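You operate a simulated robot arm through the tools that you are given. There is no shell and no other tool.

You run a simulated robot arm. Do the job below in one go: nothing can be reset, and whatever is moved stays where it is left.

Task
Draw the fruit tray forward and brush its three dusty oranges clean.
Fine: slide it to the middle of the bordered mat; use the teal brush and put it back; all six oranges stay in the tray. Set down upright: teal brush.

Only the result counts: the job must be done as asked and must still hold three seconds after the hand-in. Knocking over, shifting, dropping, spilling or breaking anything else fails it.

Robot
A 7-joint arm with a two-finger parallel gripper, fixed in place. Base frame: the origin is on the floor under the middle of its stand, x ahead of it, y to its left, z up; the work surface is at about z = 0.9. Units: m, degrees, N and s.
It reaches about 1.247 m from its shoulder. Its first joint turns from -132.0 to 132.0 degrees. Payload 3.91 kg.
Tool frame: the origin (TCP) lies between the finger pads and is the grasp point; the fingertips stand 0.03 m ahead of it; z points along the fingers, y is the line along which they close. Largest opening 0.11 m; finger width 0.02, thickness 0.01; the body of the gripper, 0.048 by 0.112 m, starts 0.055 m behind the TCP.
Orientation is told as [roll, pitch, yaw] about the base's x, y, z axes, in that order, counted from this pose: with the fingers straight down and closing along the base's y, the tool's x points along the base's -x, its y along +y and its z along -z.

Tools
- The arm moves only by the tool jog_arm. Its argument "targets" is a list of rows, each a list of 7 numbers: the finger opening in m, from 0 to 0.11, then the shift along the tool's x, y, z in units of 30 mm (1.0 is 30 mm), then the turn, a rotation vector about the tool's x, y, z in units of 8 degrees (1.0 is 8 degrees). In form: [[fingers, x, y, z, ax, ay, az], ...]. A call has 1 to 20 rows; each row shifts and turns the commanded pose from where the row before left it, along the tool's axes as they then stand. A call with a number of a shift or a turn outside -1 to 1 is refused whole. Each row takes 0.2 s and may step no farther than 0.05 m and 8.6 degrees from the row before; otherwise, or with a gripper value out of range, the whole call is refused. A pose out of reach is approached as far as the arm can. The call stops where the force on the tool passes 40 N (or 10 N more than at its start, if that is more) or the arm is blocked; 0.2 s more then pass. Each finger travels about 0.108 m/s and halts on what it meets, pressing with about 42 N; the grip force reading is that of the motor and also rises with nothing between the fingers. The clock runs only during rows and for 0.2 s after the last one: add rows that do not move to give the fingers time. It gives the time, the measured TCP pose, the force on the tool (base axes), the opening and the grip force at its end, in the units of the frame above (readings bear some noise), with the torque about the TCP (base axes, N m) and any sound that the robot's microphone picked up, and new pictures: "show" is both (left out), scene, wrist or none.
- Cameras (640 x 400 px; columns grow to the right, rows downward): "scene" is fixed at [0.3995, 0.6497, 1.6888]; the picture's right is [-0.33, -0.94, 0.00], its down [-0.89, 0.31, -0.33] and it looks along [0.31, -0.11, -0.95] (base axes); focal length 351 px, centre (320, 200). "wrist" rides on the gripper at [0.072, 0.017, -0.103] in the tool frame; the picture's right is [-0.23, 0.97, 0.00], its down [-0.76, -0.18, -0.62] and it looks along [-0.61, -0.14, 0.78] (tool axes); focal length 222 px, centre (320, 200). There is no depth. A picture from a camera that has moved, and an enlarged one, comes with that camera's place and axes in the base frame and with its lens.
- close_up(camera, box): a new picture of the part [left, top, right, bottom] of that camera's present view, enlarged. It takes no simulated time.
- close_job(): hands the job in; it is judged then, once.

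Places have to be worked out from the pictures, the camera data and where the tool is seen. Open the gripper and draw the arm clear of the work before you hand the job in, unless the task says otherwise.

The tools are called after "Call:" as name(argument=value, ...) on one line, values as JSON. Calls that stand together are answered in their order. jog_arm: Moves the arm, as the interface text tells. Its arguments: {"type":"object","properties":{"targets":{"type":"array","items":{"type":"array","items":{"type":"number"}}},"show":{"type":"string","enum":["both","scene","wrist","none"]}},"required":["targets"]} The other tools are called the same way: close_up (camera, box) takes an enlarged picture of a part of a camera's view; close_job () hands the job in.

At the start:

```text
time_s: 0.0
ee_pos: [0.3751, 0.5388, 1.2491]
ee_rot: [0.0, 0.0, -0.1]
wrist_force: [0.5, -0.3, 0.9]
moment: [-0.01, -0.02, 0.03]
opening: 0.1101
finger_force: 0.0
```

scene: 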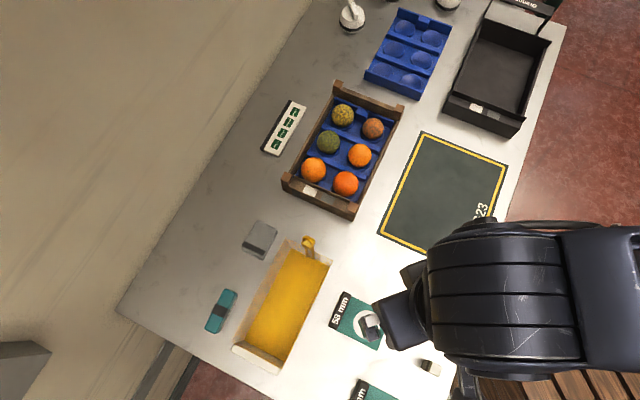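
wrist: 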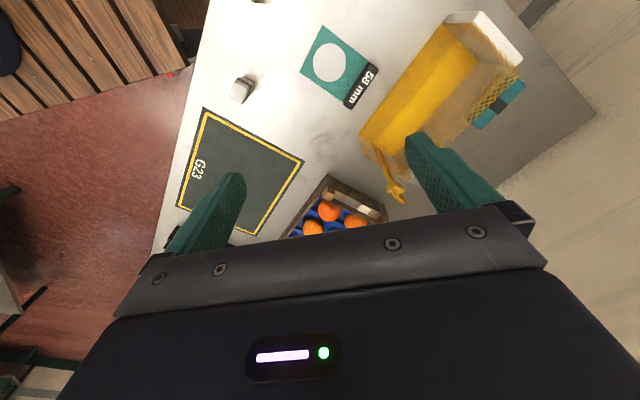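

I'll start by looking closely at the scene: the tray with six oranges, the mat, and the teal brush candidates.

Call:
close_up(camera="scene", box=[250, 60, 430, 230])

Call:
close_up(camera="scene", box=[180, 200, 400, 400])

Call:
close_up(camera="scene", box=[320, 0, 580, 260])

Call:
close_up(camera="wrist", box=[160, 0, 600, 260])

```text
2.35 times, centred on (340, 145) of scene
camera zoom: at [0.3995, 0.6497, 1.6888], right [-0.33, -0.94, 0.0], down [-0.89, 0.31, -0.33], along [0.31, -0.11, -0.95], focal length 826 px, centre (273, 329)
```

zoom: 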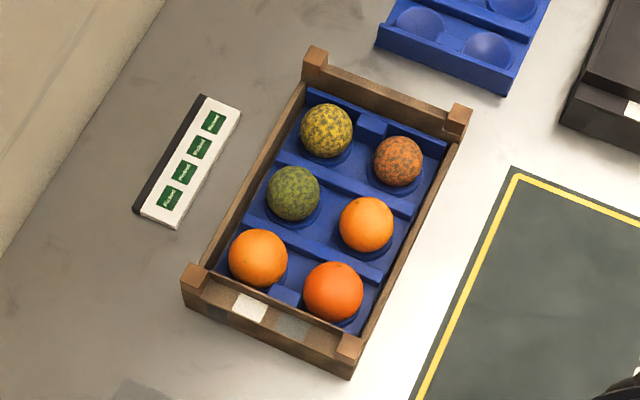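

```text
2.00 times, centred on (290, 300) of scene
camera zoom: at [0.3995, 0.6497, 1.6888], right [-0.33, -0.94, 0.0], down [-0.89, 0.31, -0.33], along [0.31, -0.11, -0.95], focal length 702 px, centre (380, 0)
```

zoom: 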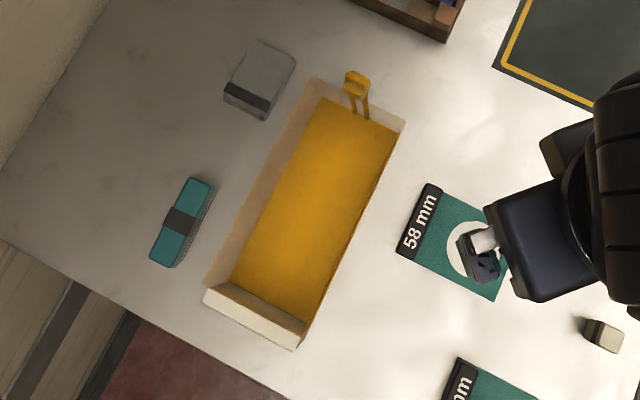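

```text
1.54 times, centred on (450, 130) of scene
camera zoom: at [0.3995, 0.6497, 1.6888], right [-0.33, -0.94, 0.0], down [-0.89, 0.31, -0.33], along [0.31, -0.11, -0.95], focal length 540 px, centre (120, 308)
```

zoom: 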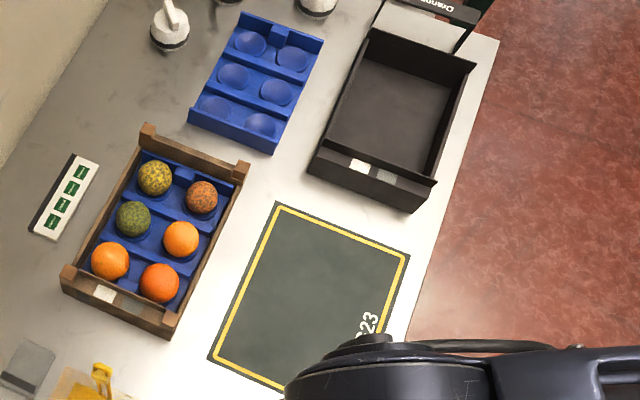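

```text
1.45 times, centred on (380, 130) of wrist
camera zoom: at [0.3022, 0.556, 1.3534], right [0.23, 0.97, 0.0], down [0.76, -0.18, 0.62], along [0.61, -0.14, -0.78], focal length 323 px, centre (233, 302)
```

zoom: 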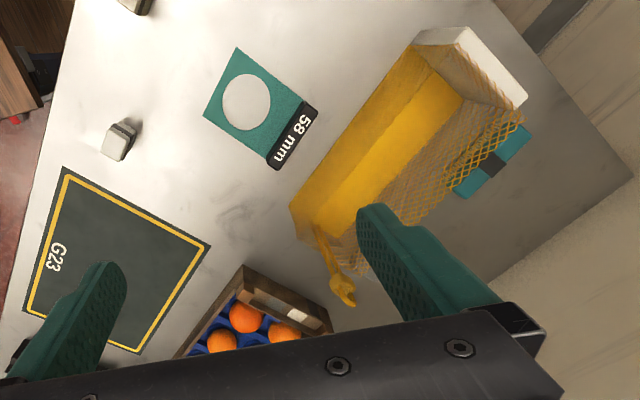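

The three dusty (speckled) oranges are the yellowish, brownish and greenish ones; the teal brush lies beside the yellow mesh crate. I zoom further to measure the tray, brush and the mat.

Call:
close_up(camera="scene", box=[270, 140, 370, 225])

Call:
close_up(camera="scene", box=[310, 70, 420, 140])

Call:
close_up(camera="scene", box=[195, 270, 275, 350])

Call:
close_up(camera="wrist", box=[430, 0, 590, 140])

```text
4.71 times, centred on (320, 182) of scene
camera zoom: at [0.3995, 0.6497, 1.6888], right [-0.33, -0.94, 0.0], down [-0.89, 0.31, -0.33], along [0.31, -0.11, -0.95], focal length 1653 px, centre (320, 282)
```

zoom: 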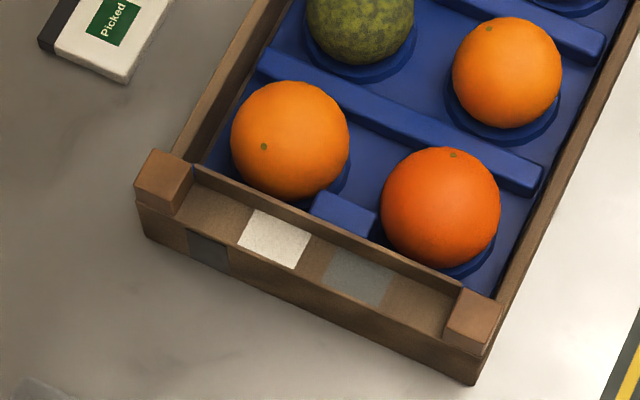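

```text
5.71 times, centred on (365, 105) of scene
camera zoom: at [0.3995, 0.6497, 1.6888], right [-0.33, -0.94, 0.0], down [-0.89, 0.31, -0.33], along [0.31, -0.11, -0.95], focal length 2007 px, centre (63, 743)
```

zoom: 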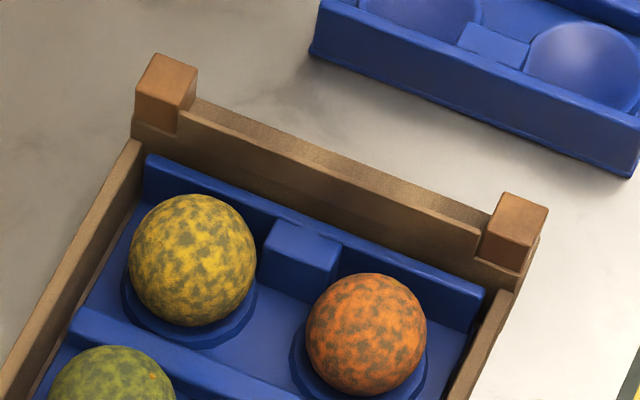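

```text
5.00 times, centred on (235, 310) of scene
camera zoom: at [0.3995, 0.6497, 1.6888], right [-0.33, -0.94, 0.0], down [-0.89, 0.31, -0.33], along [0.31, -0.11, -0.95], focal length 1756 px, centre (745, -350)
```

zoom: 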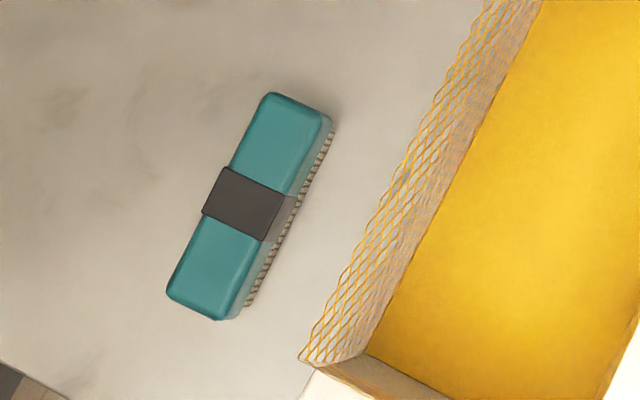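

```text
2.86 times, centred on (510, 70) of wrist
camera zoom: at [0.3022, 0.556, 1.3534], right [0.23, 0.97, 0.0], down [0.76, -0.18, 0.62], along [0.61, -0.14, -0.78], focal length 635 px, centre (-223, 571)
```

zoom: 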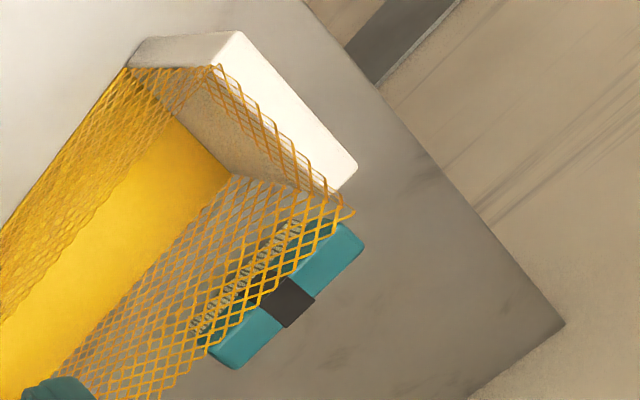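

Layout estimate: the table axes are at 45° to the base; tray centre ≈ (0.753, 0.465), mat centre ≈ (0.568, 0.275), so the slide is ≈0.265 m straight toward the front edge. The teal brush is at ≈ (0.489, 0.835). I turn the tool by 45° and move high over the mat to look at the tray with the wrist camera.

Call:
jog_arm(targets=[[0.11, 0, 0, 0, 0, 0, -1], [0.11, 0, 0, 0, 0, 0, -1], [0.11, 0, 0, 0, 0, 0, -1], [0.11, 0, 0, 0, 0, 0, -1], [0.11, 0, 0, 0, 0, 0, -1], [0.11, 0, 0, 0, 0, 0, -0.637], [0.11, 0, -0.93, 0, 0, 0, 0], [0.11, 0, -0.93, 0, 0, 0, 0], [0.11, 0, -0.93, 0, 0, 0, 0], [0.11, 0, -0.93, 0, 0, 0, 0], [0.11, 0, -0.93, 0, 0, 0, 0], [0.11, 0, -0.93, 0, 0, 0, 0], [0.11, 0, -0.93, 0, 0, 0, 0], [0.11, 0, -0.93, 0, 0, 0, 0], [0.11, 0, -0.93, 0, 0, 0, 0], [0.11, 0, -0.93, 0, 0, 0, 0], [0.11, 0, -0.93, 0, 0, 0, 0]])

```text
time_s: 3.6
ee_pos: [0.593, 0.3217, 1.2503]
ee_rot: [0.0, 0.0, 45.1]
wrist_force: [-0.2, -0.3, 0.7]
moment: [-0.02, -0.02, 0.04]
opening: 0.1099
finger_force: 0.1
camera wrist: at [0.5287, 0.2831, 1.3537], right [-0.53, 0.85, 0.0], down [0.66, 0.41, 0.62], along [0.53, 0.33, -0.78], focal length 222 px, centre (320, 200)
```

scene: 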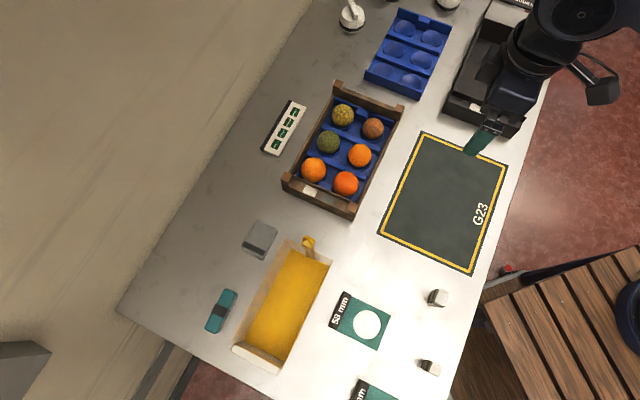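
wrist: 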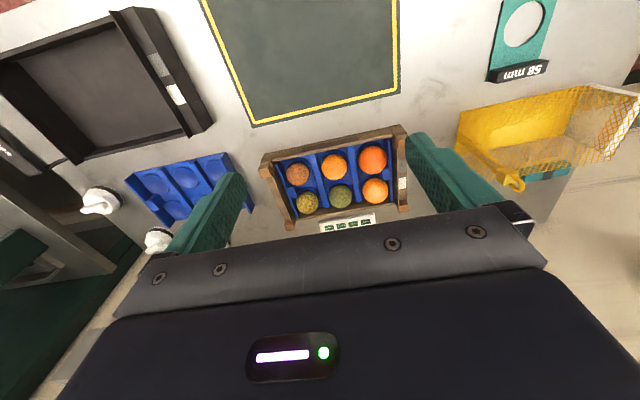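

The mat is now fully visible. I zoom on the mat in the scene view and the tray in the wrist view.

Call:
close_up(camera="scene", box=[360, 120, 520, 285])

Call:
close_up(camera="wrist", box=[250, 110, 420, 240])

Call:
close_up(camera="wrist", box=[440, 70, 640, 210])

```text
2.42 times, centred on (440, 202) of scene
camera zoom: at [0.3995, 0.6497, 1.6888], right [-0.33, -0.94, 0.0], down [-0.89, 0.31, -0.33], along [0.31, -0.11, -0.95], focal length 852 px, centre (29, 194)
```

zoom: 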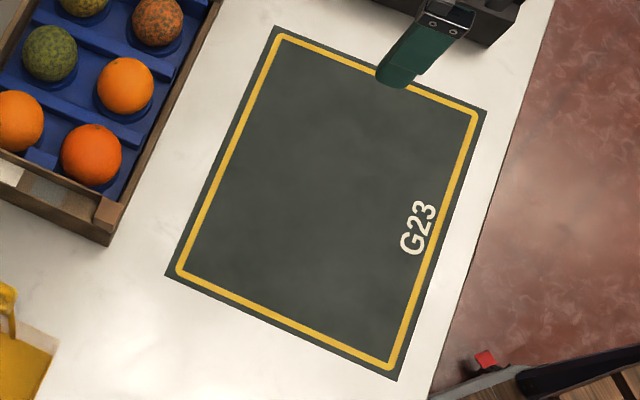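

```text
3.08 times, centred on (335, 175) of wrist
camera zoom: at [0.5287, 0.2831, 1.3537], right [-0.53, 0.85, 0.0], down [0.66, 0.41, 0.62], along [0.53, 0.33, -0.78], focal length 684 px, centre (274, 277)
```

zoom: 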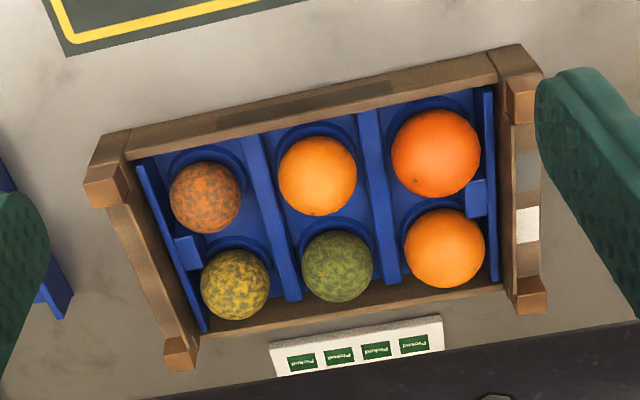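

```text
2.86 times, centred on (540, 140) of wrist
camera zoom: at [0.5287, 0.2831, 1.3537], right [-0.53, 0.85, 0.0], down [0.66, 0.41, 0.62], along [0.53, 0.33, -0.78], focal length 635 px, centre (-309, 371)
```

zoom: 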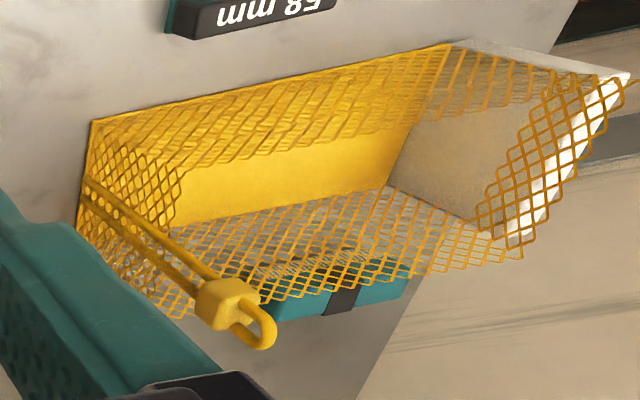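

Mat centre refined to ≈ (0.565, 0.277), mat 0.30×0.23, tray 0.296×0.18, back wall at N≈0.951 along the (0.707,0.707) direction, with the "Picked" strip about 5 cm behind it. I move high over the gap behind the tray to push it forward with two spread fingers.

Call:
jog_arm(targets=[[0.11, -1, -0.036, 0, 0, 0, 0], [0.11, -1, -0.036, 0, 0, 0, 0], [0.11, -1, -0.036, 0, 0, 0, 0], [0.11, -1, -0.036, 0, 0, 0, 0], [0.11, -1, -0.036, 0, 0, 0, 0], [0.11, -1, -0.036, 0, 0, 0, 0], [0.11, -1, -0.036, 0, 0, 0, 0], [0.11, -1, -0.036, 0, 0, 0, 0], [0.11, -1, -0.036, 0, 0, 0, 0], [0.11, -1, -0.036, 0, 0, 0, 0], [0.11, -1, -0.036, 0, 0, 0, 0], [0.11, 0, 0, 1, 0, 0, 0], [0.11, 0, 0, 1, 0, 0, 0], [0.11, 0, 0, 1, 0, 0, 0], [0.11, 0, 0, 1, 0, 0, 0]])

```text
time_s: 6.8
ee_pos: [0.8349, 0.5456, 1.1294]
ee_rot: [0.0, 0.0, 45.1]
wrist_force: [0.4, -0.4, 0.3]
moment: [0.01, -0.06, -0.02]
opening: 0.1099
finger_force: 0.0
camera wrist: at [0.7708, 0.5079, 1.2336], right [-0.53, 0.85, 0.0], down [0.66, 0.41, 0.62], along [0.53, 0.33, -0.78], focal length 222 px, centre (320, 200)
```

scene: 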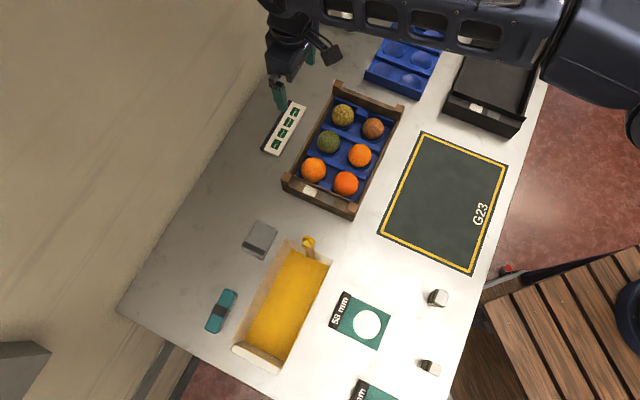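
wrist: 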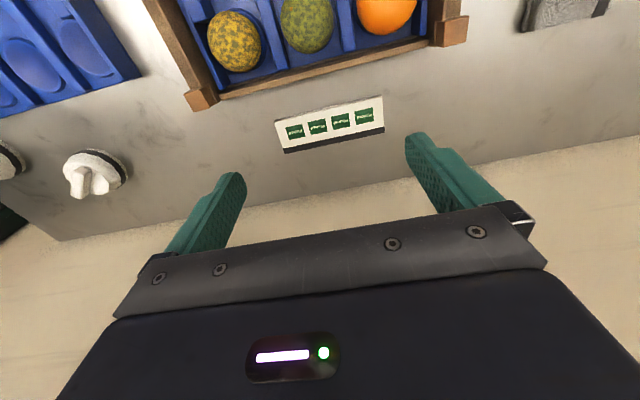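

The hand is over the area behind the tray. I zoom on the wrist view to check the gap between the tray's back wall and the "Picked" strip.

Call:
close_up(camera="wrist", box=[170, 0, 490, 200])

Call:
close_up(camera="scene", box=[240, 30, 420, 170])

```text
2.00 times, centred on (330, 100) of wrist
camera zoom: at [0.7708, 0.5079, 1.2336], right [-0.53, 0.85, 0.0], down [0.66, 0.41, 0.62], along [0.53, 0.33, -0.78], focal length 444 px, centre (300, 400)
```

zoom: 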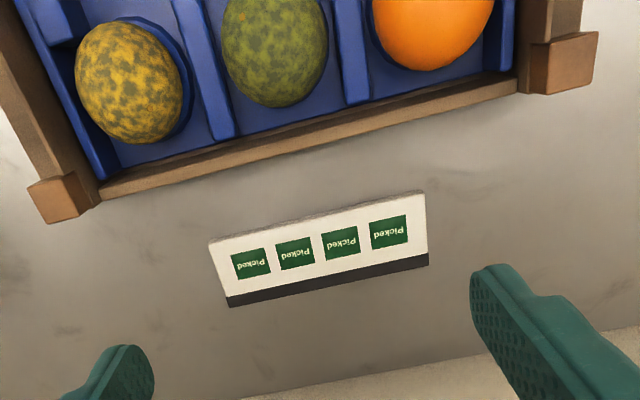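

```text
2.86 times, centred on (330, 100) of scene
camera zoom: at [0.3995, 0.6497, 1.6888], right [-0.33, -0.94, 0.0], down [-0.89, 0.31, -0.33], along [0.31, -0.11, -0.95], focal length 1004 px, centre (291, 486)
```

zoom: 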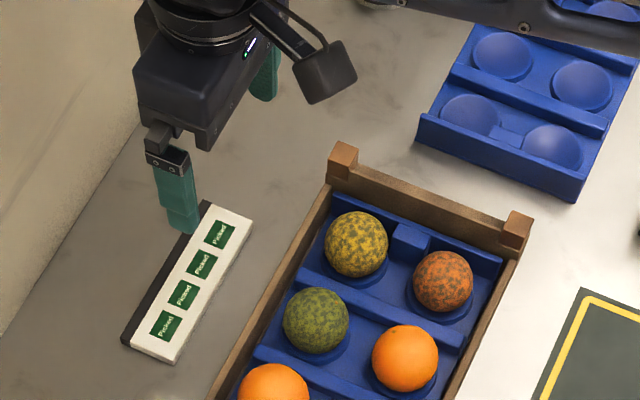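

The gap between tray wall (N≈0.951) and strip (N≈1.000) is about 49 mm and my fingers sit at its middle (N≈0.976). I descend straight down until the fingertips are about 1 cm above the table.

Call:
jog_arm(targets=[[0.11, 0, 0, 1, 0, 0, 0], [0.11, 0, 0, 1, 0, 0, 0], [0.11, 0, 0, 1, 0, 0, 0], [0.11, 0, 0, 0.7, 0, 0, 0], [0.11, 0, 0, 0.5, 0, 0, 0], [0.11, 0, 0, 0.5, 0, 0, 0], [0.11, 0, 0, 0.5, 0, 0, 0]])

```text
time_s: 8.4
ee_pos: [0.834, 0.5467, 0.9733]
ee_rot: [0.0, -0.1, 45.1]
wrist_force: [-0.3, 0.7, 0.1]
moment: [0.0, -0.01, -0.01]
opening: 0.1104
finger_force: 0.0
camera wrist: at [0.7706, 0.5077, 1.077], right [-0.53, 0.85, 0.0], down [0.66, 0.41, 0.62], along [0.53, 0.33, -0.78], focal length 222 px, centre (320, 200)
```

scene: 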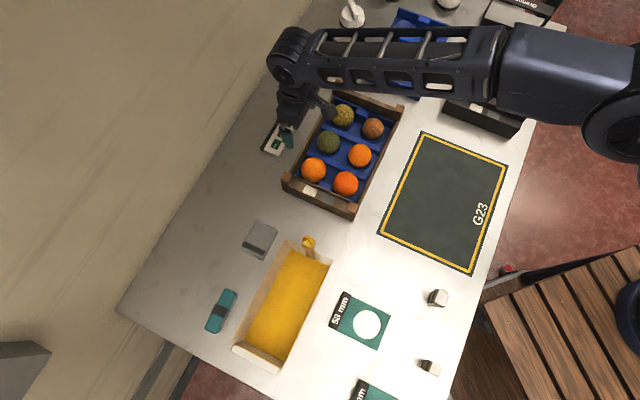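
wrist: 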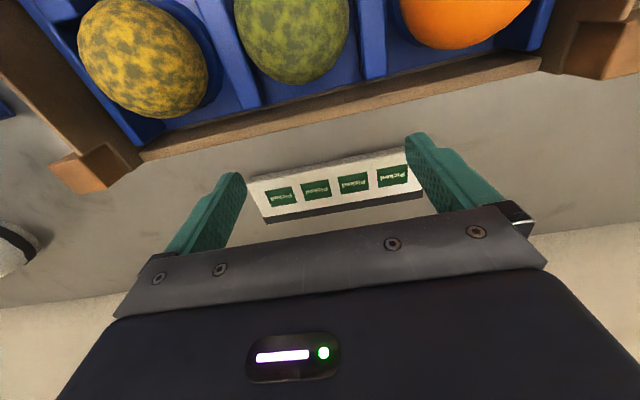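

Fingers are descending cleanly between wall and strip, no contact. I go down the last ~33 mm slowly.

Call:
jog_arm(targets=[[0.11, 0, 0, 0.4, 0, 0, 0], [0.11, 0, 0, 0.4, 0, 0, 0], [0.11, 0, 0, 0.3, 0, 0, 0]])

Call:
close_up(camera="scene", box=[240, 60, 420, 200])

```text
time_s: 9.2
ee_pos: [0.835, 0.5472, 0.9407]
ee_rot: [-0.1, 0.1, 45.2]
wrist_force: [-0.1, 0.1, 0.3]
moment: [-0.02, -0.02, 0.0]
opening: 0.1098
finger_force: 0.1
camera wrist: at [0.7709, 0.5082, 1.0441], right [-0.53, 0.85, 0.0], down [0.66, 0.41, 0.62], along [0.53, 0.33, -0.78], focal length 222 px, centre (320, 200)
```

scene: 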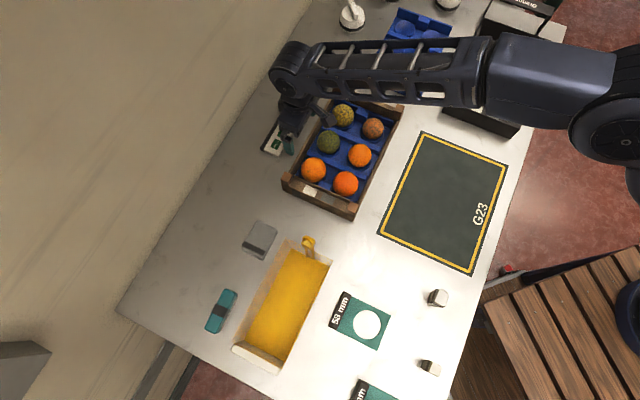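
wrist: 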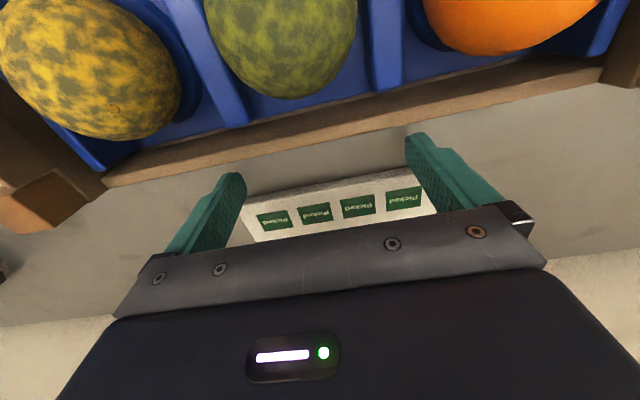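

```text
2.86 times, centred on (330, 130) of scene
camera zoom: at [0.3995, 0.6497, 1.6888], right [-0.33, -0.94, 0.0], down [-0.89, 0.31, -0.33], along [0.31, -0.11, -0.95], focal length 1004 px, centre (291, 400)
```

zoom: 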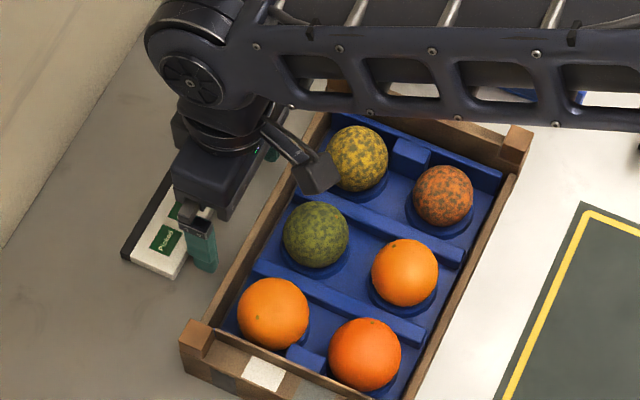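

All clear and no force. Now I move forward (+tool x) slowly to make contact with the back wall, expected after ~16 mm.

Call:
jog_arm(targets=[[0.11, 0.2, 0, 0, 0, 0, 0], [0.11, 0.2, 0, 0, 0, 0, 0], [0.11, 0.15, 0, 0, 0, 0, 0], [0.11, 0.1, 0, 0, 0, 0, 0], [0.11, 0.1, 0, 0, 0, 0, 0]])

```text
time_s: 10.4
ee_pos: [0.8177, 0.5321, 0.9404]
ee_rot: [0.0, 0.0, 45.1]
wrist_force: [2.4, 2.9, 1.4]
moment: [0.01, 0.02, 0.0]
opening: 0.1099
finger_force: 0.2
camera wrist: at [0.7548, 0.4928, 1.0443], right [-0.53, 0.85, 0.0], down [0.66, 0.41, 0.62], along [0.53, 0.33, -0.78], focal length 222 px, centre (320, 200)
```

scene: 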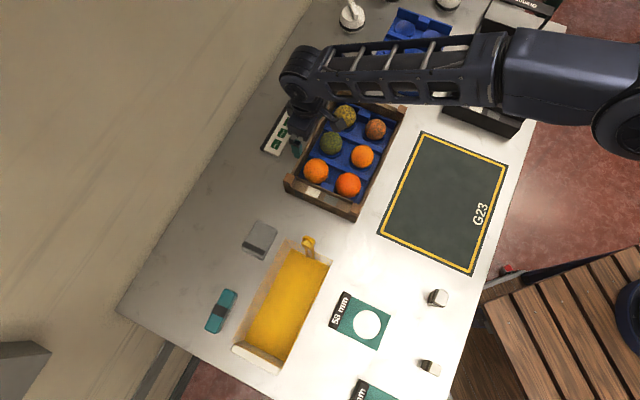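
wrist: 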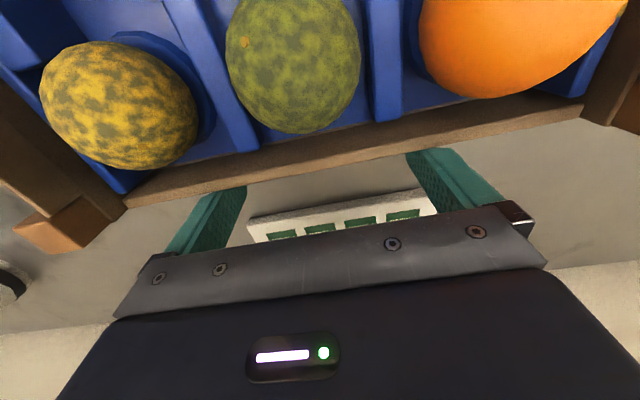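

Contact made: force ≈4 N, tray just began to move. I push on steadily at about 50 mm/s with soft start and stop.

Call:
jog_arm(targets=[[0.11, 0.15, 0, 0, 0, 0, 0], [0.11, 0.25, 0, 0, 0, 0, 0], [0.11, 0.3, 0, 0, 0, 0, 0], [0.11, 0.3, 0, 0, 0, 0, 0], [0.11, 0.3, 0, 0, 0, 0, 0], [0.11, 0.3, 0, 0, 0, 0, 0], [0.11, 0.3, 0, 0, 0, 0, 0], [0.11, 0.3, 0, 0, 0, 0, 0], [0.11, 0.3, 0, 0, 0, 0, 0], [0.11, 0.3, 0, 0, 0, 0, 0], [0.11, 0.3, 0, 0, 0, 0, 0], [0.11, 0.25, 0, 0, 0, 0, 0], [0.11, 0.15, 0, 0, 0, 0, 0], [0.11, 0.1, 0, 0, 0, 0, 0]])

```text
time_s: 13.4
ee_pos: [0.7425, 0.4541, 0.9395]
ee_rot: [0.0, 0.0, 45.2]
wrist_force: [2.1, 3.1, 2.0]
moment: [0.01, -0.05, -0.06]
opening: 0.1101
finger_force: 0.0
camera wrist: at [0.6782, 0.4155, 1.0442], right [-0.53, 0.85, 0.0], down [0.66, 0.41, 0.62], along [0.53, 0.33, -0.78], focal length 222 px, centre (320, 200)
```

scene: 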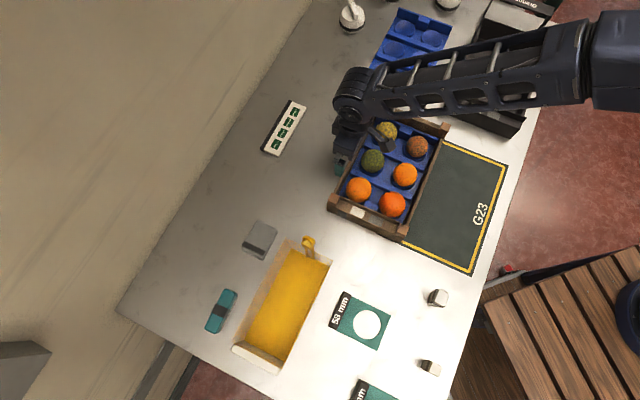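
wrist: 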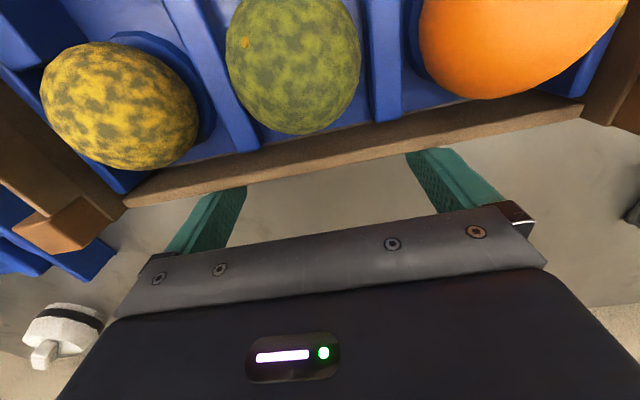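

The tray follows straight with no rotation and it is sliding onto the mat smoothly. I continue for another ~126 mm and then check against the mat.

Call:
jog_arm(targets=[[0.11, 0.15, 0, 0, 0, 0, 0], [0.11, 0.25, 0, 0, 0, 0, 0], [0.11, 0.3, 0, 0, 0, 0, 0], [0.11, 0.3, 0, 0, 0, 0, 0], [0.11, 0.3, 0, 0, 0, 0, 0], [0.11, 0.3, 0, 0, 0, 0, 0], [0.11, 0.3, 0, 0, 0, 0, 0], [0.11, 0.3, 0, 0, 0, 0, 0], [0.11, 0.3, 0, 0, 0, 0, 0], [0.11, 0.3, 0, 0, 0, 0, 0], [0.11, 0.3, 0, 0, 0, 0, 0], [0.11, 0.3, 0, 0, 0, 0, 0], [0.11, 0.3, 0, 0, 0, 0, 0], [0.11, 0.25, 0, 0, 0, 0, 0], [0.11, 0.15, 0, 0, 0, 0, 0], [0.11, 0.1, 0, 0, 0, 0, 0]])

Call:
close_up(camera="scene", box=[360, 110, 520, 285])

```text
time_s: 16.8
ee_pos: [0.654, 0.3652, 0.9401]
ee_rot: [-0.1, 0.0, 45.1]
wrist_force: [3.0, 2.4, 2.3]
moment: [0.01, -0.02, -0.03]
opening: 0.1099
finger_force: 0.1
camera wrist: at [0.5895, 0.3267, 1.0445], right [-0.53, 0.85, 0.0], down [0.66, 0.41, 0.62], along [0.53, 0.33, -0.78], focal length 222 px, centre (320, 200)
```

scene: 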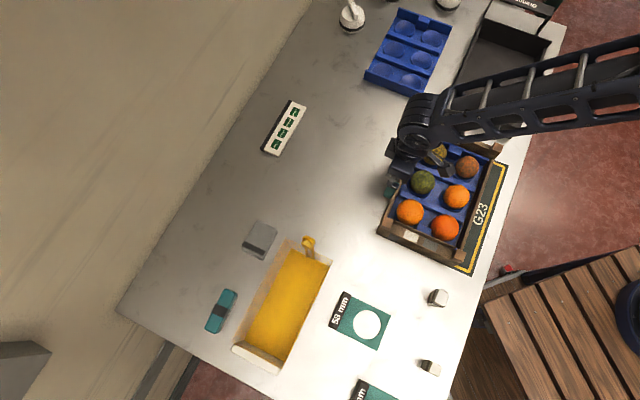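
wrist: 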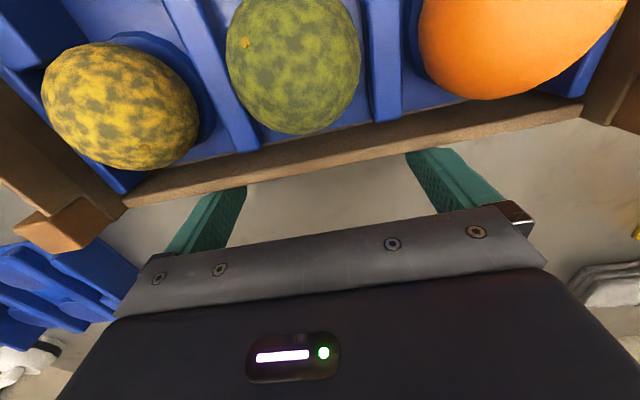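

```text
2.29 times, centred on (440, 198) of scene
camera zoom: at [0.3995, 0.6497, 1.6888], right [-0.33, -0.94, 0.0], down [-0.89, 0.31, -0.33], along [0.31, -0.11, -0.95], focal length 803 px, centre (46, 206)
```

zoom: 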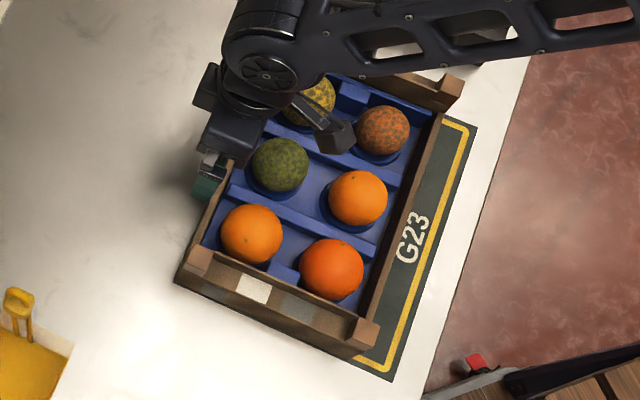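

Tray now at N-centre ≈0.615 vs mat centre 0.5955, laterally aligned (L 0.2035 vs 0.204). I push the remaining ~19.5 mm gently, then back off 10 mm to check.

Call:
jog_arm(targets=[[0.11, 0.15, 0, 0, 0, 0, 0], [0.11, 0.2, 0, 0, 0, 0, 0], [0.11, 0.15, 0, 0, 0, 0, 0], [0.11, 0.1, 0, 0, 0, 0, 0], [0.11, 0.05, 0, 0, 0, 0, 0], [0.11, 0, 0, 0, 0, 0, 0]])

Call:
close_up(camera="scene", box=[360, 130, 520, 290])

```text
time_s: 18.2
ee_pos: [0.64, 0.3513, 0.9399]
ee_rot: [0.0, 0.0, 45.0]
wrist_force: [1.0, 2.6, 1.2]
moment: [0.08, -0.04, -0.04]
opening: 0.1101
finger_force: 0.0
camera wrist: at [0.5756, 0.3129, 1.0441], right [-0.53, 0.85, 0.0], down [0.66, 0.41, 0.62], along [0.53, 0.33, -0.78], focal length 222 px, centre (320, 200)
```

scene: 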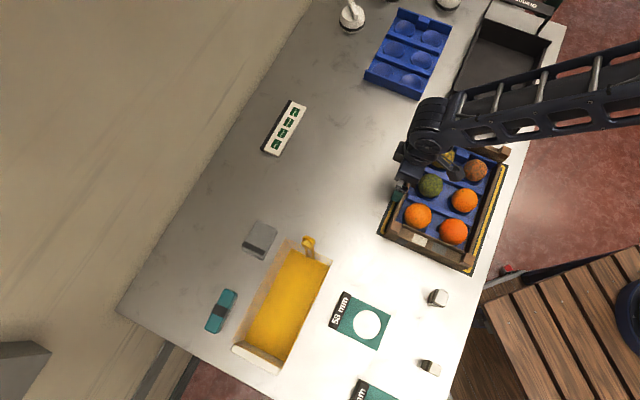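
wrist: 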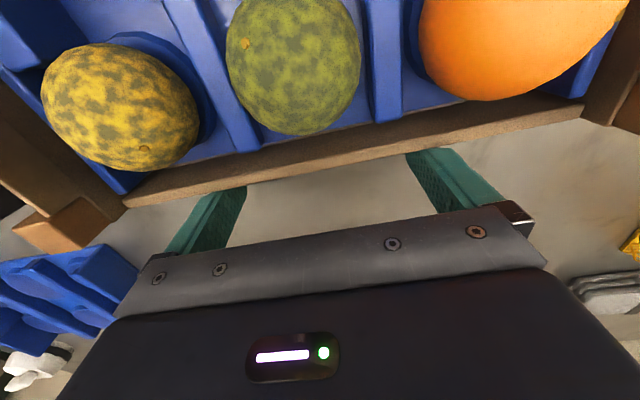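

```text
2.50 times, centred on (440, 210) of scene
camera zoom: at [0.3995, 0.6497, 1.6888], right [-0.33, -0.94, 0.0], down [-0.89, 0.31, -0.33], along [0.31, -0.11, -0.95], focal length 878 px, centre (20, 175)
```

zoom: 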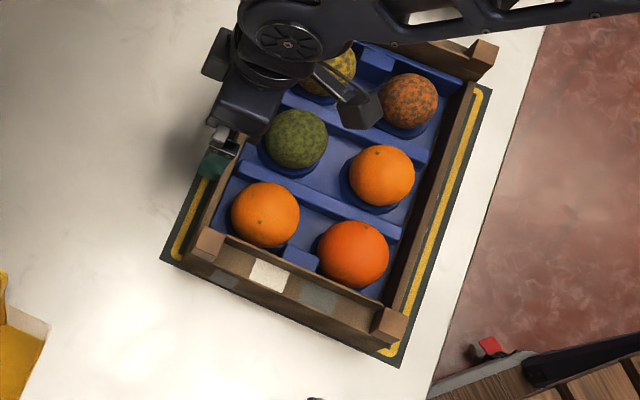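

It looks near-centred. I zoom closer on the two near corners of the tray versus the mat.

Call:
close_up(camera="scene", box=[370, 200, 420, 250])

Call:
close_up(camera="scene", box=[435, 235, 485, 285])

Call:
close_up(camera="scene", box=[470, 135, 520, 185])

```text
8.00 times, centred on (395, 225) of scene
camera zoom: at [0.3995, 0.6497, 1.6888], right [-0.33, -0.94, 0.0], down [-0.89, 0.31, -0.33], along [0.31, -0.11, -0.95], focal length 2810 px, centre (-280, 0)
```

zoom: 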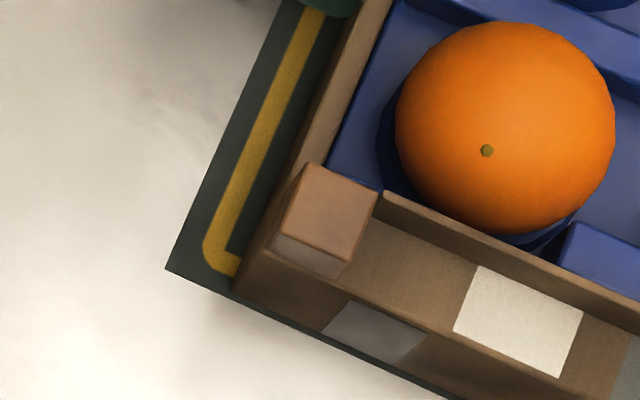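

```text
8.00 times, centred on (460, 260) of scene
camera zoom: at [0.3995, 0.6497, 1.6888], right [-0.33, -0.94, 0.0], down [-0.89, 0.31, -0.33], along [0.31, -0.11, -0.95], focal length 2810 px, centre (-800, -280)
```

zoom: 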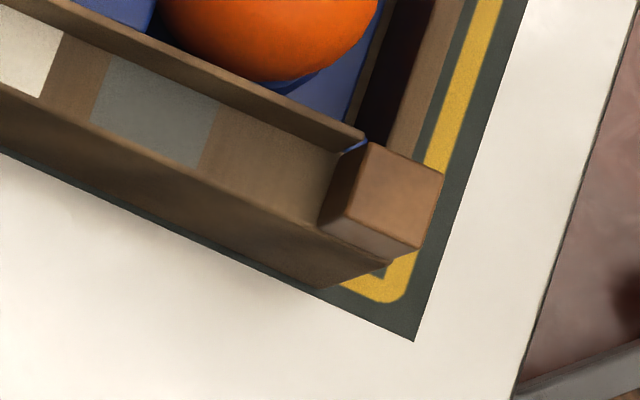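

```text
8.00 times, centred on (495, 160) of scene
camera zoom: at [0.3995, 0.6497, 1.6888], right [-0.33, -0.94, 0.0], down [-0.89, 0.31, -0.33], along [0.31, -0.11, -0.95], focal length 2810 px, centre (-1080, 520)
```

zoom: 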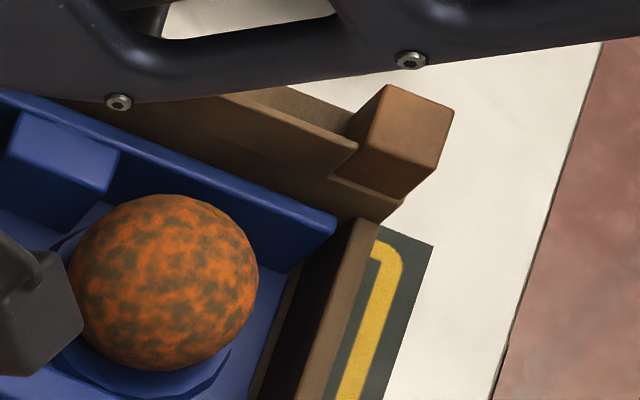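

Margins: back 20.0 mm, front 28.4 mm, near-end 2 mm (matching the expected symmetric 2 mm). So ~4 mm more push is needed.

Call:
jog_arm(targets=[[0.11, 0.06, 0, 0, 0, 0, 0], [0.11, 0.08, 0, 0, 0, 0, 0], [0.11, 0, 0, 0, 0, 0, 0], [0.11, 0, 0, 0, 0, 0, 0]])

Call:
close_up(camera="scene", box=[370, 200, 420, 250])

Call:
close_up(camera="scene", box=[435, 235, 485, 285])

```text
time_s: 19.2
ee_pos: [0.6361, 0.3484, 0.939]
ee_rot: [0.0, 0.0, 45.1]
wrist_force: [0.9, 2.5, 1.6]
moment: [0.03, 0.02, 0.0]
opening: 0.1101
finger_force: 0.0
camera wrist: at [0.5725, 0.3099, 1.0444], right [-0.53, 0.85, 0.0], down [0.66, 0.41, 0.62], along [0.53, 0.33, -0.78], focal length 222 px, centre (320, 200)
```

scene: 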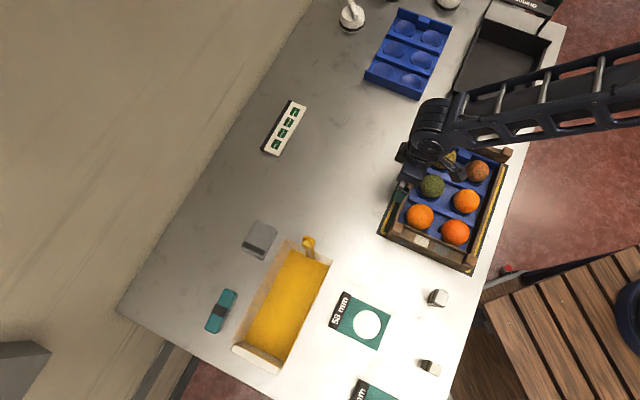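
wrist: 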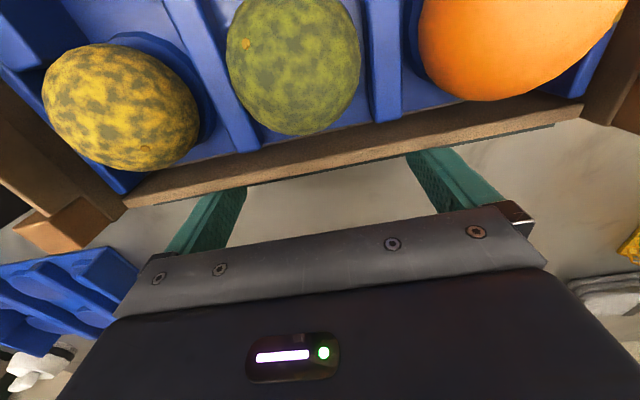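

```text
8.00 times, centred on (395, 225) of scene
camera zoom: at [0.3995, 0.6497, 1.6888], right [-0.33, -0.94, 0.0], down [-0.89, 0.31, -0.33], along [0.31, -0.11, -0.95], focal length 2810 px, centre (-280, 0)
```

zoom: 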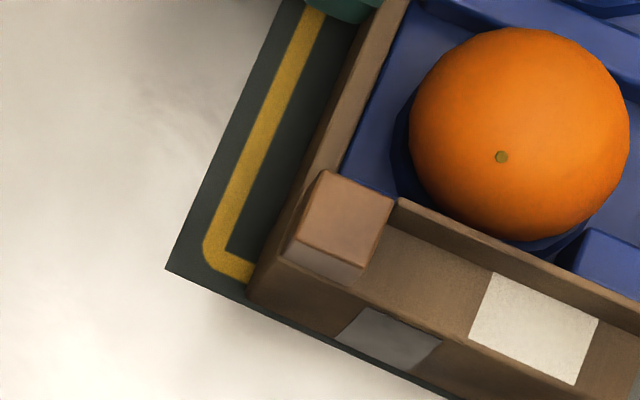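

```text
8.00 times, centred on (460, 260) of scene
camera zoom: at [0.3995, 0.6497, 1.6888], right [-0.33, -0.94, 0.0], down [-0.89, 0.31, -0.33], along [0.31, -0.11, -0.95], focal length 2810 px, centre (-800, -280)
```

zoom: 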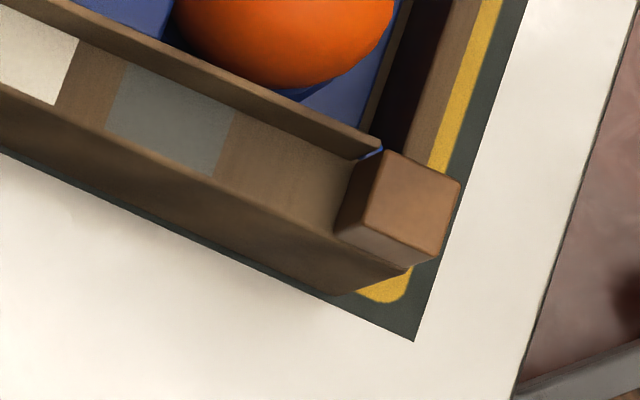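

Margins are now balanced (≈24 mm both sides). I back off from the wall and lift straight up.

Call:
jog_arm(targets=[[0.11, -0.3, 0, 0, 0, 0, 0], [0.11, -0.4, 0, 0, 0, 0, 0], [0.11, 0, 0, -0.7, 0, 0, 0], [0.11, 0, 0, -1, 0, 0, 0], [0.11, 0, 0, -1, 0, 0, 0], [0.11, 0, 0, -1, 0, 0, 0], [0.11, 0, 0, -1, 0, 0, 0], [0.11, 0, 0, -1, 0, 0, 0], [0.11, 0, 0, -1, 0, 0, 0], [0.11, 0, 0, -1, 0, 0, 0], [0.11, 0, 0, -1, 0, 0, 0]])

```text
time_s: 21.6
ee_pos: [0.6503, 0.3635, 1.2022]
ee_rot: [-0.1, 0.0, 45.1]
wrist_force: [0.5, 0.7, -0.8]
moment: [-0.01, 0.02, 0.01]
opening: 0.1102
finger_force: 0.1
camera wrist: at [0.587, 0.3243, 1.3054], right [-0.53, 0.85, 0.0], down [0.66, 0.41, 0.62], along [0.53, 0.33, -0.78], focal length 222 px, centre (320, 200)
```

scene: 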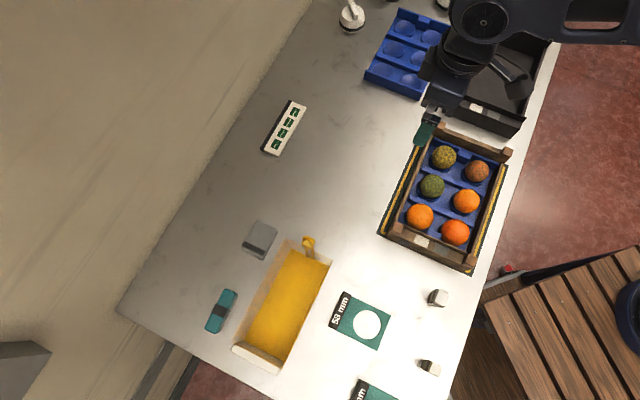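
wrist: 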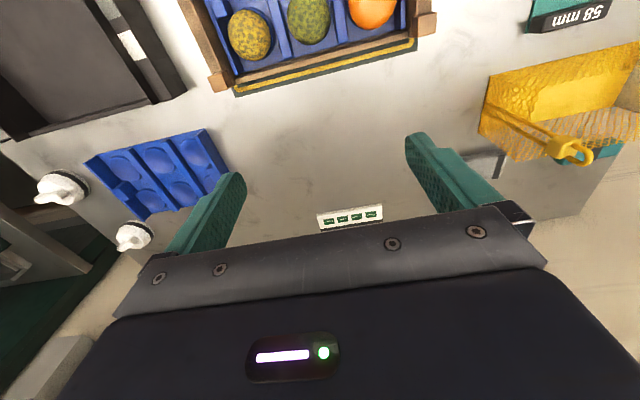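

The arm is clear. I zoom to verify the tray placement on the mat and to measure orange positions.

Call:
close_up(camera="scene", box=[370, 110, 520, 280])

Call:
close_up(camera="scene", box=[410, 115, 520, 185])

Call:
close_up(camera="scene", box=[395, 180, 505, 250])

```text
2.35 times, centred on (445, 195) of scene
camera zoom: at [0.3995, 0.6497, 1.6888], right [-0.33, -0.94, 0.0], down [-0.89, 0.31, -0.33], along [0.31, -0.11, -0.95], focal length 826 px, centre (26, 212)
```

zoom: 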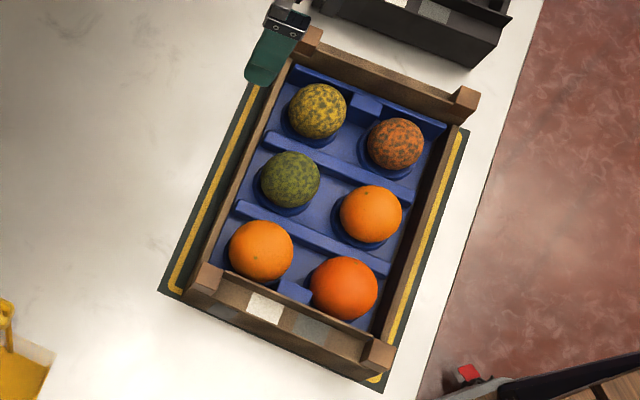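

```text
5.71 times, centred on (465, 150) of scene
camera zoom: at [0.3995, 0.6497, 1.6888], right [-0.33, -0.94, 0.0], down [-0.89, 0.31, -0.33], along [0.31, -0.11, -0.95], focal length 2007 px, centre (-509, 486)
```

zoom: 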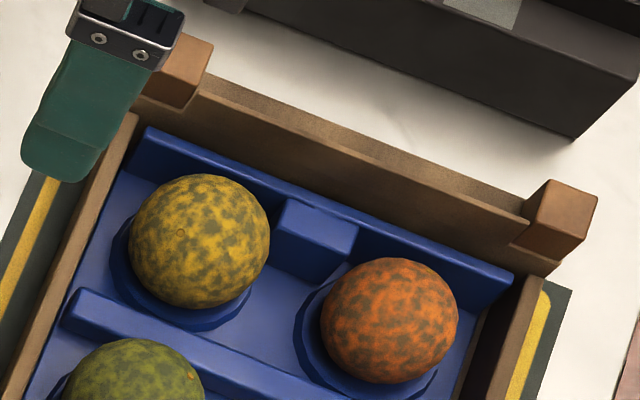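

```text
5.71 times, centred on (450, 215) of scene
camera zoom: at [0.3995, 0.6497, 1.6888], right [-0.33, -0.94, 0.0], down [-0.89, 0.31, -0.33], along [0.31, -0.11, -0.95], focal length 2007 px, centre (-423, 114)
```

zoom: 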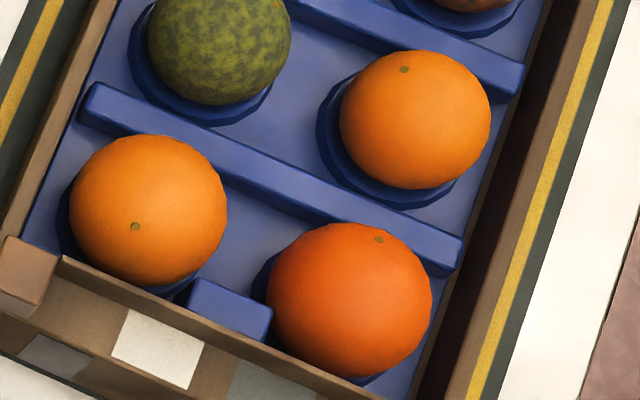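

Tray is centred on the mat with all oranges seated; dusty ones: yellow ≈(0.653, 0.249), brown ≈(0.595, 0.192), green ≈(0.595, 0.307). Now I turn the tool to yaw −45° so that the fingers close across the brush's width.

Call:
jog_arm(targets=[[0.11, 0, 0, -0.5, 0, 0, 1], [0.11, 0, 0, -0.5, 0, 0, 1], [0.11, 0, 0, 0, 0, 0, 1], [0.11, 0, 0, 0, 0, 0, 1], [0.11, 0, 0, 0, 0, 0, 1], [0.11, 0, 0, 0, 0, 0, 1], [0.11, 0, 0, 0, 0, 0, 1], [0.11, 0, 0, 0, 0, 0, 1], [0.11, 0, 0, 0, 0, 0, 1], [0.11, 0, 0, 0, 0, 0, 1], [0.11, 0, 0, 0, 0, 0, 1], [0.11, 0, 0, 0, 0, 0, 0.26]])

```text
time_s: 24.2
ee_pos: [0.6511, 0.3642, 1.2312]
ee_rot: [0.0, -0.1, -45.1]
wrist_force: [-0.1, -0.3, 0.5]
moment: [-0.02, 0.0, -0.01]
opening: 0.11
finger_force: 0.0
camera wrist: at [0.6113, 0.4273, 1.3355], right [0.85, 0.53, 0.0], down [0.41, -0.66, 0.62], along [0.33, -0.53, -0.78], focal length 222 px, centre (320, 200)
```

scene: 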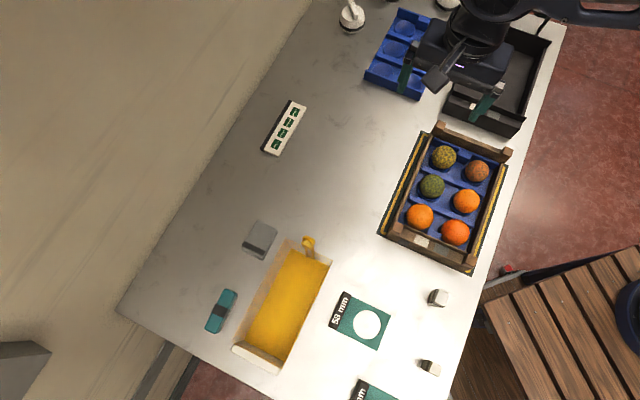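
wrist: 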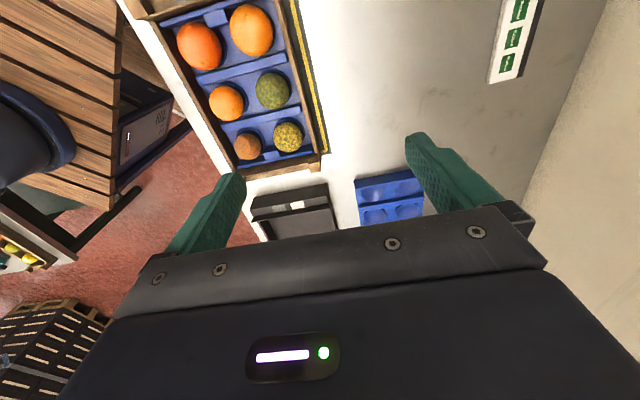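

Orientation is good. I move at this height to above the teal brush.

Call:
jog_arm(targets=[[0.11, 0.995, 0.484, 0, 0, 0, 0], [0.11, 0.995, 0.484, 0, 0, 0, 0], [0.11, 0.995, 0.484, 0, 0, 0, 0], [0.11, 0.995, 0.484, 0, 0, 0, 0], [0.11, 0.995, 0.484, 0, 0, 0, 0], [0.11, 0.995, 0.484, 0, 0, 0, 0], [0.11, 0.995, 0.484, 0, 0, 0, 0], [0.11, 0.995, 0.484, 0, 0, 0, 0], [0.11, 0.995, 0.484, 0, 0, 0, 0], [0.11, 0.995, 0.484, 0, 0, 0, 0], [0.11, 0.995, 0.484, 0, 0, 0, 0], [0.11, 0.995, 0.484, 0, 0, 0, 0], [0.11, 0.995, 0.484, 0, 0, 0, 0], [0.11, 0.995, 0.484, 0, 0, 0, 0], [0.11, 0.995, 0.484, 0, 0, 0, 0]])

Call:
close_up(camera="wrist", box=[220, 30, 420, 180])

```text
time_s: 27.4
ee_pos: [0.4878, 0.824, 1.2319]
ee_rot: [0.1, 0.0, -45.1]
wrist_force: [0.6, 0.4, 1.5]
moment: [0.03, 0.0, 0.03]
opening: 0.1101
finger_force: 0.1
out of reach, approached as far as the arm can: row 15
camera wrist: at [0.4463, 0.8884, 1.3358], right [0.85, 0.53, 0.0], down [0.41, -0.66, 0.62], along [0.33, -0.53, -0.78], focal length 222 px, centre (320, 200)
```

scene: 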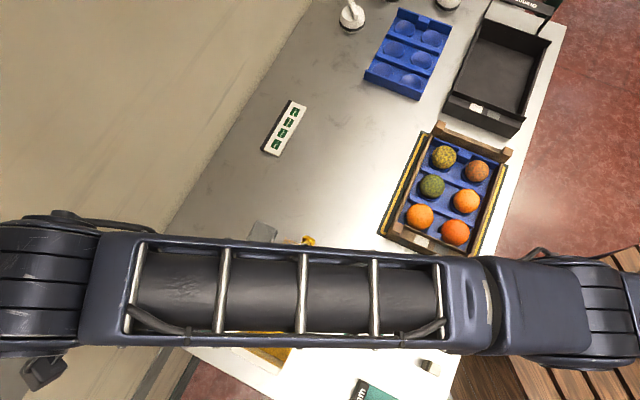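
wrist: 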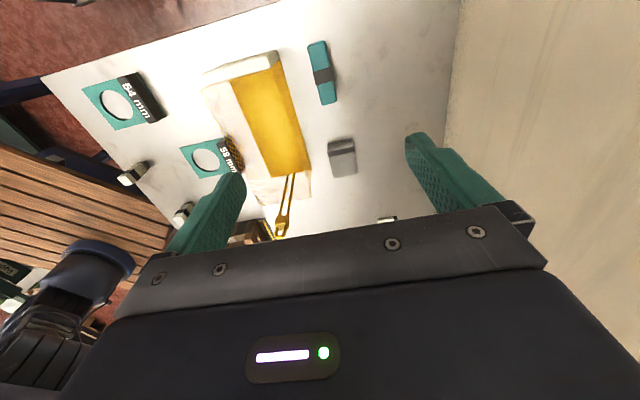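

```text
2.67 times, centred on (320, 105) of wrist
camera zoom: at [0.4463, 0.8884, 1.3358], right [0.85, 0.53, 0.0], down [0.41, -0.66, 0.62], along [0.33, -0.53, -0.78], focal length 592 px, centre (320, 453)
```

zoom: 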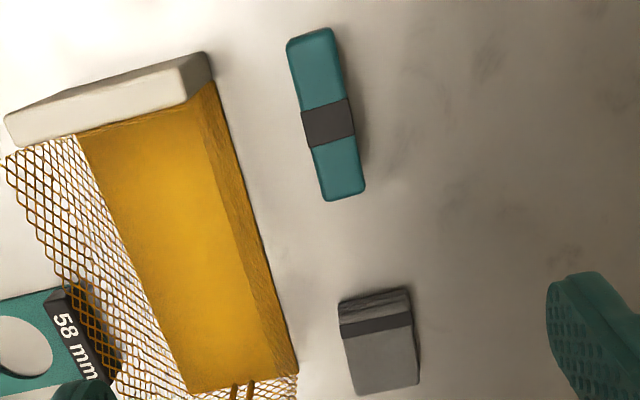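

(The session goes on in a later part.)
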